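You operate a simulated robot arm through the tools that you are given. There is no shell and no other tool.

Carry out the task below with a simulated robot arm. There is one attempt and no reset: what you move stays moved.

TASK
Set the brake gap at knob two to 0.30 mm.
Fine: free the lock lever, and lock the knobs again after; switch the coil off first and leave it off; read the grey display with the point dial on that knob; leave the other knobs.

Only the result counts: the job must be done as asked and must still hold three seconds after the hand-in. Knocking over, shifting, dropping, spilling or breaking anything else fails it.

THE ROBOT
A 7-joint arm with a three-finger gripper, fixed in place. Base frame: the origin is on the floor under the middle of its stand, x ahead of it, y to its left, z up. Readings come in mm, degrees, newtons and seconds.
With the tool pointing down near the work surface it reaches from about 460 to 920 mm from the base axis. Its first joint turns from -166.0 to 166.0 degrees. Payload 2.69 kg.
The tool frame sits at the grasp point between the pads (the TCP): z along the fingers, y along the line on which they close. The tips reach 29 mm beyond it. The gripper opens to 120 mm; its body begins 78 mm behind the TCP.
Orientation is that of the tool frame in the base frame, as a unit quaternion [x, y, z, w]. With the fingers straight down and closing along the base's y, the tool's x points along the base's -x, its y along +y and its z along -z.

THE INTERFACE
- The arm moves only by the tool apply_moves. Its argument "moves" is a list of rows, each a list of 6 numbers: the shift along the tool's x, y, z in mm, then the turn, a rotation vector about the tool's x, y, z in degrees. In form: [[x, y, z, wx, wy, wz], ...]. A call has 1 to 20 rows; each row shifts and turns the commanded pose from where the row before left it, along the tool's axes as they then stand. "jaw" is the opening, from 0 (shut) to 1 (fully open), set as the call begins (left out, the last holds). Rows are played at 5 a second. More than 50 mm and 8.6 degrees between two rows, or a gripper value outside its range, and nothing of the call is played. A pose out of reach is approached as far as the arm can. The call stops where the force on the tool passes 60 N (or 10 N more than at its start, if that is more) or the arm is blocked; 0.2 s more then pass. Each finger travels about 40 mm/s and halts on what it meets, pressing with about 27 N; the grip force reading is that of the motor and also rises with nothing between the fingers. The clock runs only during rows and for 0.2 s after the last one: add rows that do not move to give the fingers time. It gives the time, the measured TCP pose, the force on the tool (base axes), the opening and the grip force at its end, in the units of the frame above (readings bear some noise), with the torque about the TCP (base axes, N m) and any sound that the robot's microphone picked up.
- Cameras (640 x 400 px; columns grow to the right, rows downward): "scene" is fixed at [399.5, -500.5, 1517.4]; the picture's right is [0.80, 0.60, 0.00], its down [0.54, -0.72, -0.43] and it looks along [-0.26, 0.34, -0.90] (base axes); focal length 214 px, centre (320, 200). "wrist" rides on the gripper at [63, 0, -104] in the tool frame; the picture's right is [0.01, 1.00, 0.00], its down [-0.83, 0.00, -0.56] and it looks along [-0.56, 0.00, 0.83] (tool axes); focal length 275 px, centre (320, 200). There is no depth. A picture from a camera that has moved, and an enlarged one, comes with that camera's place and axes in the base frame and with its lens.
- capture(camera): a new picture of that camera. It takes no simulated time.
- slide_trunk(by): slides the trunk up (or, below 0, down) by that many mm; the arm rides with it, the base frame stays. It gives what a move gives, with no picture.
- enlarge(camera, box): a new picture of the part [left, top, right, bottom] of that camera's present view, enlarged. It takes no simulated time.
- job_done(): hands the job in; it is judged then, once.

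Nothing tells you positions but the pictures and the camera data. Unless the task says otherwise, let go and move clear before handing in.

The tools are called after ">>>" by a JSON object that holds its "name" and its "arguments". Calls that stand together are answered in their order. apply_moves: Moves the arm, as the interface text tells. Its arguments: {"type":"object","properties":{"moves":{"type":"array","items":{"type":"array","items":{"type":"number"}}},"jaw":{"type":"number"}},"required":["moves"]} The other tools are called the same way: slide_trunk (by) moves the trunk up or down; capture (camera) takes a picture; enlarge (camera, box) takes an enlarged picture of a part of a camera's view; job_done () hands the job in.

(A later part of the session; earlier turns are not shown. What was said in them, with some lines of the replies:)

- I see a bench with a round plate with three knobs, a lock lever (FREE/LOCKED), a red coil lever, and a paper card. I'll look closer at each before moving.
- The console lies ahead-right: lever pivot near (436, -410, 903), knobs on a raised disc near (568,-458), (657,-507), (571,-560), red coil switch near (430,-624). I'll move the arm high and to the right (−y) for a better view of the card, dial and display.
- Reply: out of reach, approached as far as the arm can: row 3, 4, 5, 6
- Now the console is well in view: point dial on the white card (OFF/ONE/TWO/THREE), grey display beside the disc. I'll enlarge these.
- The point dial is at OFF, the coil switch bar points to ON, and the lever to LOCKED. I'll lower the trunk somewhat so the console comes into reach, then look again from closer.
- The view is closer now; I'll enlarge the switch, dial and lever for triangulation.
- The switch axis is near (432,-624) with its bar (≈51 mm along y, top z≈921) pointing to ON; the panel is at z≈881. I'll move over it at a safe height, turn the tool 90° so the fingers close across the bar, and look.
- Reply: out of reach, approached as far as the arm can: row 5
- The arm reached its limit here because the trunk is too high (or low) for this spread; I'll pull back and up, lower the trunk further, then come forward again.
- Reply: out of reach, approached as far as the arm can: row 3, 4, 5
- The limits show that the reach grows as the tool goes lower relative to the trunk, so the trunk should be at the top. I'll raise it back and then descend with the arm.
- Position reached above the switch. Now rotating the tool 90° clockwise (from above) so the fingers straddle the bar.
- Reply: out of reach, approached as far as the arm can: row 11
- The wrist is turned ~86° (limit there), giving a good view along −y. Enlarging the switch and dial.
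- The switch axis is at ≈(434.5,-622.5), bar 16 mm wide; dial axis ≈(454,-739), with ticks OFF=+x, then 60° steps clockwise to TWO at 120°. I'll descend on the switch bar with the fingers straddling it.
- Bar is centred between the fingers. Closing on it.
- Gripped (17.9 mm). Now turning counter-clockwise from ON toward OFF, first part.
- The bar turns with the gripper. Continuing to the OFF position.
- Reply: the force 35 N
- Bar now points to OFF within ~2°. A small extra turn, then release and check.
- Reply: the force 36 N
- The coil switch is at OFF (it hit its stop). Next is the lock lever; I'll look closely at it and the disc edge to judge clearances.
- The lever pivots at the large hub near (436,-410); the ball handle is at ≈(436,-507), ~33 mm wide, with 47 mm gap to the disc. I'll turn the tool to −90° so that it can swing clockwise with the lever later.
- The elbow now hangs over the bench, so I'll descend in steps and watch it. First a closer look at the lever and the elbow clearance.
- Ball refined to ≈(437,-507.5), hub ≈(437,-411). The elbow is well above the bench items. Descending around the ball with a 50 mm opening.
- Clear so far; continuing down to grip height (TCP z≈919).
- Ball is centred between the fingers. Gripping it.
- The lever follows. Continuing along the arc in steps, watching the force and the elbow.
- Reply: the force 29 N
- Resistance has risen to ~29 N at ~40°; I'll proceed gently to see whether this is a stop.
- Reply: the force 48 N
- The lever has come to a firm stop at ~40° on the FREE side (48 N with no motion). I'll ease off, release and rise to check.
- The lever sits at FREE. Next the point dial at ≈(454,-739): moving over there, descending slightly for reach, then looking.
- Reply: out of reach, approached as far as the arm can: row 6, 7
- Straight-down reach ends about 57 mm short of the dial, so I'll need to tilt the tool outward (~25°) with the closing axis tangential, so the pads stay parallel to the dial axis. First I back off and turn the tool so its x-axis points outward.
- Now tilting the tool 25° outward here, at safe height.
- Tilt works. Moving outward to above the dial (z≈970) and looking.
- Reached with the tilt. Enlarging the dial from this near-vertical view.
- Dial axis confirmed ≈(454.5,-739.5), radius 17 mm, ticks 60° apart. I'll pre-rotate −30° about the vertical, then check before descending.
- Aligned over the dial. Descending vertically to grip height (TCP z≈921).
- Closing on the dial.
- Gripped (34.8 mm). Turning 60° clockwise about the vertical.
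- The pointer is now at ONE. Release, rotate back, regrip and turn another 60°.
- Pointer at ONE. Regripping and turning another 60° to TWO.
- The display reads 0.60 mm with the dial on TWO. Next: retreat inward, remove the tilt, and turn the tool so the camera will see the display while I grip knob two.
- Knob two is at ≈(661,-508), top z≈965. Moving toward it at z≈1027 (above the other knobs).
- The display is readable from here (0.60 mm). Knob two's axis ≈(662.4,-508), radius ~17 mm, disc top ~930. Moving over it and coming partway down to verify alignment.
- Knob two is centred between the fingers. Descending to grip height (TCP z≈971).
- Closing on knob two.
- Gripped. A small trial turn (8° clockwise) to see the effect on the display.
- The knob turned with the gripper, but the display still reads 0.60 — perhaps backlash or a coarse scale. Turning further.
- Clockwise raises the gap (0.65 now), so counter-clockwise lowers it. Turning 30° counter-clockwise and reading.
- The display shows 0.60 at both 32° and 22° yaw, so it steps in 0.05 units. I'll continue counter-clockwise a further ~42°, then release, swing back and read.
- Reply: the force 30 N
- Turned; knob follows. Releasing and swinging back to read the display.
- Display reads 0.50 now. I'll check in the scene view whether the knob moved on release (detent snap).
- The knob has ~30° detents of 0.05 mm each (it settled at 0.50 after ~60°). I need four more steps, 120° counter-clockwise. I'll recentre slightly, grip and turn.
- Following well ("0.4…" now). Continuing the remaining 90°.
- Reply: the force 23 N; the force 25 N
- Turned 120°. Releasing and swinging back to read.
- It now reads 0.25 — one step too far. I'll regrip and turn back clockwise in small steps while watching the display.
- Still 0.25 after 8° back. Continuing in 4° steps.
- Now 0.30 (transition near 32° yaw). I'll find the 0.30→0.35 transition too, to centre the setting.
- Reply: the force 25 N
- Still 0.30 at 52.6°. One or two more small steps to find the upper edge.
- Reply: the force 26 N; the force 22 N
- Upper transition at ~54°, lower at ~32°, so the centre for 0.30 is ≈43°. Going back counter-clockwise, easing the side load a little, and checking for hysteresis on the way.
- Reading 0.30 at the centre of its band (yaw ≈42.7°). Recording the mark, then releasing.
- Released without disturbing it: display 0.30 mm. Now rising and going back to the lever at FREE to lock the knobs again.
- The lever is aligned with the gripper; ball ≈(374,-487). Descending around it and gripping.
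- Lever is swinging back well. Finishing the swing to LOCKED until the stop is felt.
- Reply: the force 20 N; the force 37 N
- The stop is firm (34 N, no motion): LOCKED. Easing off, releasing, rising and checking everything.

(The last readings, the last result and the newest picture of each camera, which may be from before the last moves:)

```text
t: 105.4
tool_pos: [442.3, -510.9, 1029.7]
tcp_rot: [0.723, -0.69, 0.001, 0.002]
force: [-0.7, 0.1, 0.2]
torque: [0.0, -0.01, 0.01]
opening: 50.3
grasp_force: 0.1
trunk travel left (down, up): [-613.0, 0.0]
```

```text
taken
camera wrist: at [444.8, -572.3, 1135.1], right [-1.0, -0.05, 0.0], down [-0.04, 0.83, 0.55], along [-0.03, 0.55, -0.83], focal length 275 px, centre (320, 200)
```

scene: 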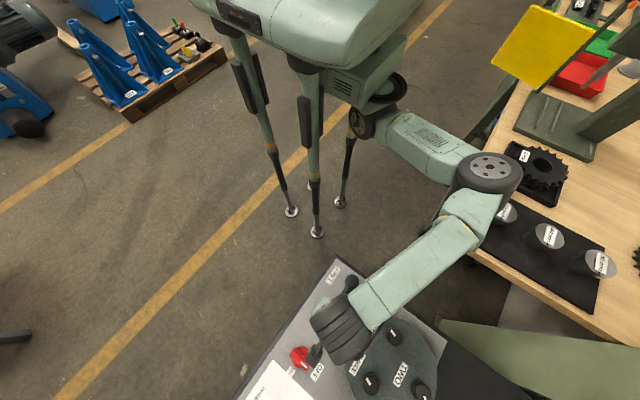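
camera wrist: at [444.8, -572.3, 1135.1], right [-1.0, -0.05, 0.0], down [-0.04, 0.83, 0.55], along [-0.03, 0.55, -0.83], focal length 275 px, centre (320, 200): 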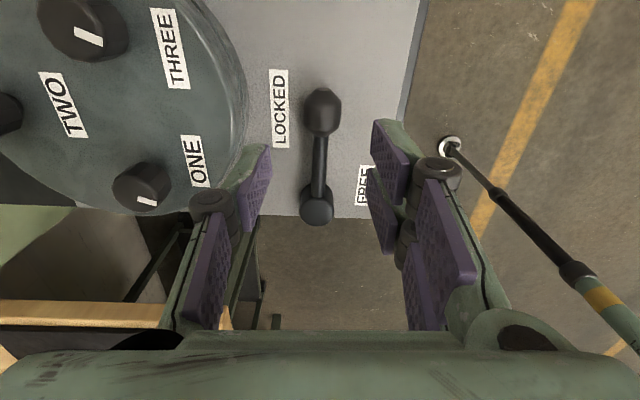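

Lever is back at LOCKED. Turning the tool for a full check of display, dial, switch and knobs.

>>> {"name": "apply_moves", "arguments": {"moves": [[0, 0, 0, 0, 0, 7.7], [0, 0, 0, 0, 0, 7.7], [0, 0, 0, 0, 0, 7.7], [0, 0, 0, 0, 0, 7.7], [0, 0, 0, 0, 0, 7.7], [0, 0, 0, 0, 0, 7.7], [0, 0, 0, 0, 0, 7.7], [0, 0, 0, 0, 0, 7.7], [0, 0, 0, 0, 0, 7.7], [0, 0, 0, 0, 0, 7.7], [0, 0, 0, 0, 0, 7.7], [0, 0, 0, 0, 0, 7.7], [0, 0, 0, 0, 0, 7.7], [0, 0, 0, 0, 0, 0]]}}

>>> {"name": "apply_moves", "arguments": {"moves": [[30, 0, -20, 0, 0, 0], [30, 0, -20, 0, 0, 0], [0, -30, 0, 0, 0, 0], [0, -30, 0, 0, 0, 0], [0, 0, 0, 0, 0, 0]]}}

>>> {"name": "capture", "arguments": {"camera": "wrist"}}

>>> {"name": "capture", "arguments": {"camera": "scene"}}

```text
t: 108.4
tool_pos: [441.3, -508.8, 1029.9]
tcp_rot: [0.066, 0.998, -0.003, -0.002]
force: [0.7, 0.3, 0.1]
torque: [0.03, 0.01, -0.01]
opening: 50.4
grasp_force: 0.0
trunk travel left (down, up): [-613.0, 0.0]
```

```text
t: 109.6
tool_pos: [375.5, -560.8, 1069.7]
tcp_rot: [0.065, 0.998, -0.003, -0.002]
force: [0.3, -0.4, 0.1]
torque: [0.01, 0.01, -0.01]
opening: 50.3
grasp_force: 0.1
trunk travel left (down, up): [-613.0, 0.0]
```

```text
taken
camera wrist: at [311.8, -551.1, 1174.7], right [0.13, 0.99, -0.01], down [0.83, -0.1, 0.55], along [0.55, -0.07, -0.83], focal length 275 px, centre (320, 200)
```

wrist: 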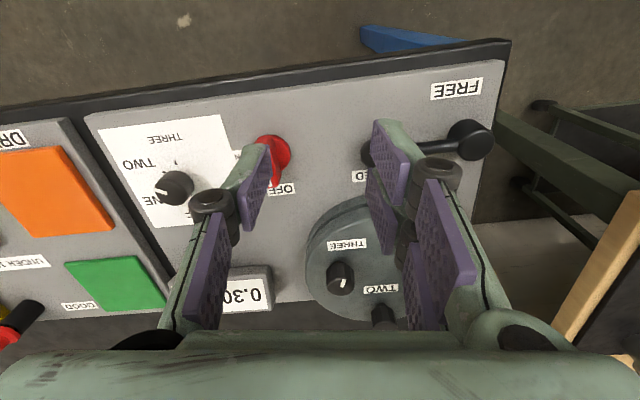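

```text
taken
```

scene: 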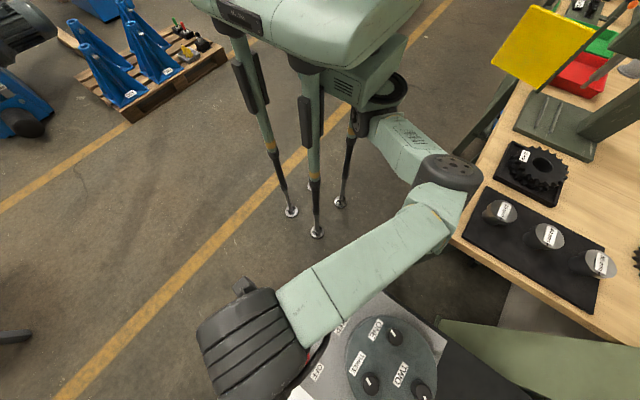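

>>> {"name": "apply_moves", "arguments": {"moves": [[30, 20, -15, 0, 0, 0], [30, 20, -15, 0, 0, 0], [0, 0, 0, 0, 0, 0], [0, 0, 0, 0, 0, 0]], "jaw": 0.8}}

>>> {"name": "capture", "arguments": {"camera": "wrist"}}

>>> {"name": "enlarge", "arguments": {"camera": "wrist", "box": [80, 120, 360, 330]}}

>>> {"name": "enlarge", "arguments": {"camera": "scene", "box": [290, 260, 470, 400]}}

```text
t: 110.6
tool_pos: [320.3, -513.9, 1099.6]
tcp_rot: [0.065, 0.998, -0.003, -0.002]
force: [-0.5, 0.8, 0.1]
torque: [0.03, 0.0, -0.01]
opening: 96.0
grasp_force: 0.1
trunk travel left (down, up): [-613.0, 0.0]
```

```text
taken
camera wrist: at [258.2, -504.1, 1205.3], right [0.13, 0.99, -0.01], down [0.83, -0.1, 0.55], along [0.55, -0.07, -0.83], focal length 275 px, centre (320, 200)
```

wrist: 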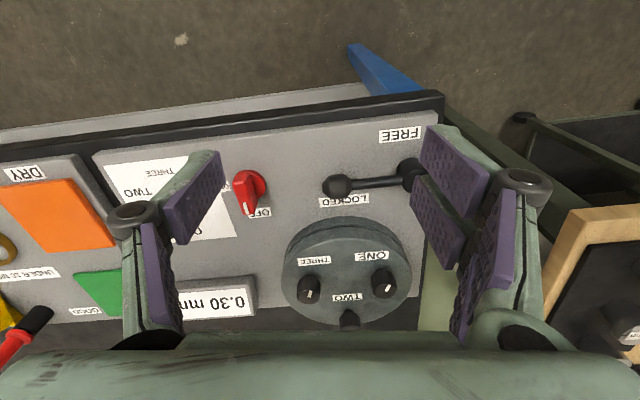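

```text
1.90 times, centred on (220, 225) of wrist
camera zoom: at [258.2, -504.1, 1205.3], right [0.13, 0.99, -0.01], down [0.83, -0.1, 0.55], along [0.55, -0.07, -0.83], focal length 524 px, centre (510, 152)
```

zoom: 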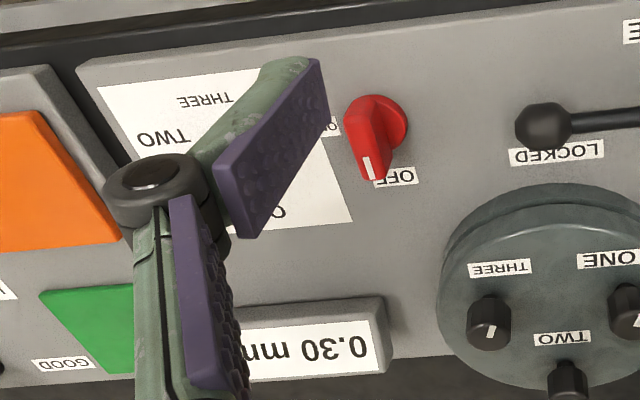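

```text
2.86 times, centred on (380, 330) of scene
camera zoom: at [399.5, -500.5, 1517.4], right [0.8, 0.6, 0.0], down [0.54, -0.72, -0.43], along [-0.26, 0.34, -0.9], focal length 613 px, centre (149, -171)
```

zoom: 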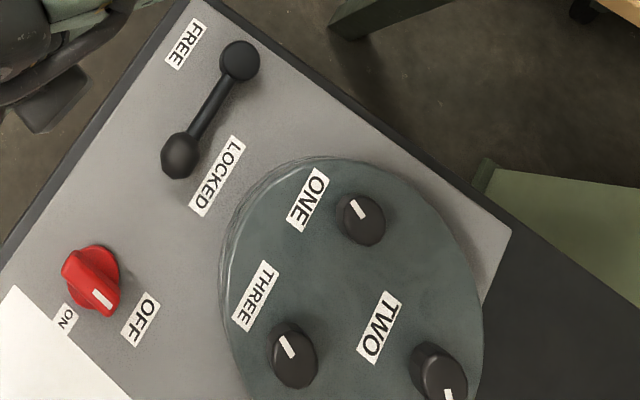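

The display reads 0.30 mm with the dial on TWO. The lever is at LOCKED, the coil switch is at OFF, knobs one and three are unchanged, and the arm is clear. Handing in.

>>> {"name": "job_done", "arguments": {}}

```text
The job is handed in.
```

I set the brake gap at knob two to 0.30 mm, and the job is handed in. The grey display still read 0.30 mm after I locked the knobs again.

- **Coil:** I switched it off first and left it at OFF, against its stop.
- **Lock lever:** I moved it to FREE for the adjustment and returned it to LOCKED, firm against its stop.
- **Point dial:** I turned it from OFF to TWO to take the readings and left it there.
- **Knob two:** the gap read 0.60 mm at the start. I overshot to 0.25 mm on the way down and turned back. The display steps in 0.05 mm, so I set the knob to the middle of the range where it shows 0.30.
- **Other knobs:** I left knobs one and three alone, and their marks look unchanged in the final picture.

Nothing was knocked or shifted that I could see, and the arm was clear of the console when I handed in.
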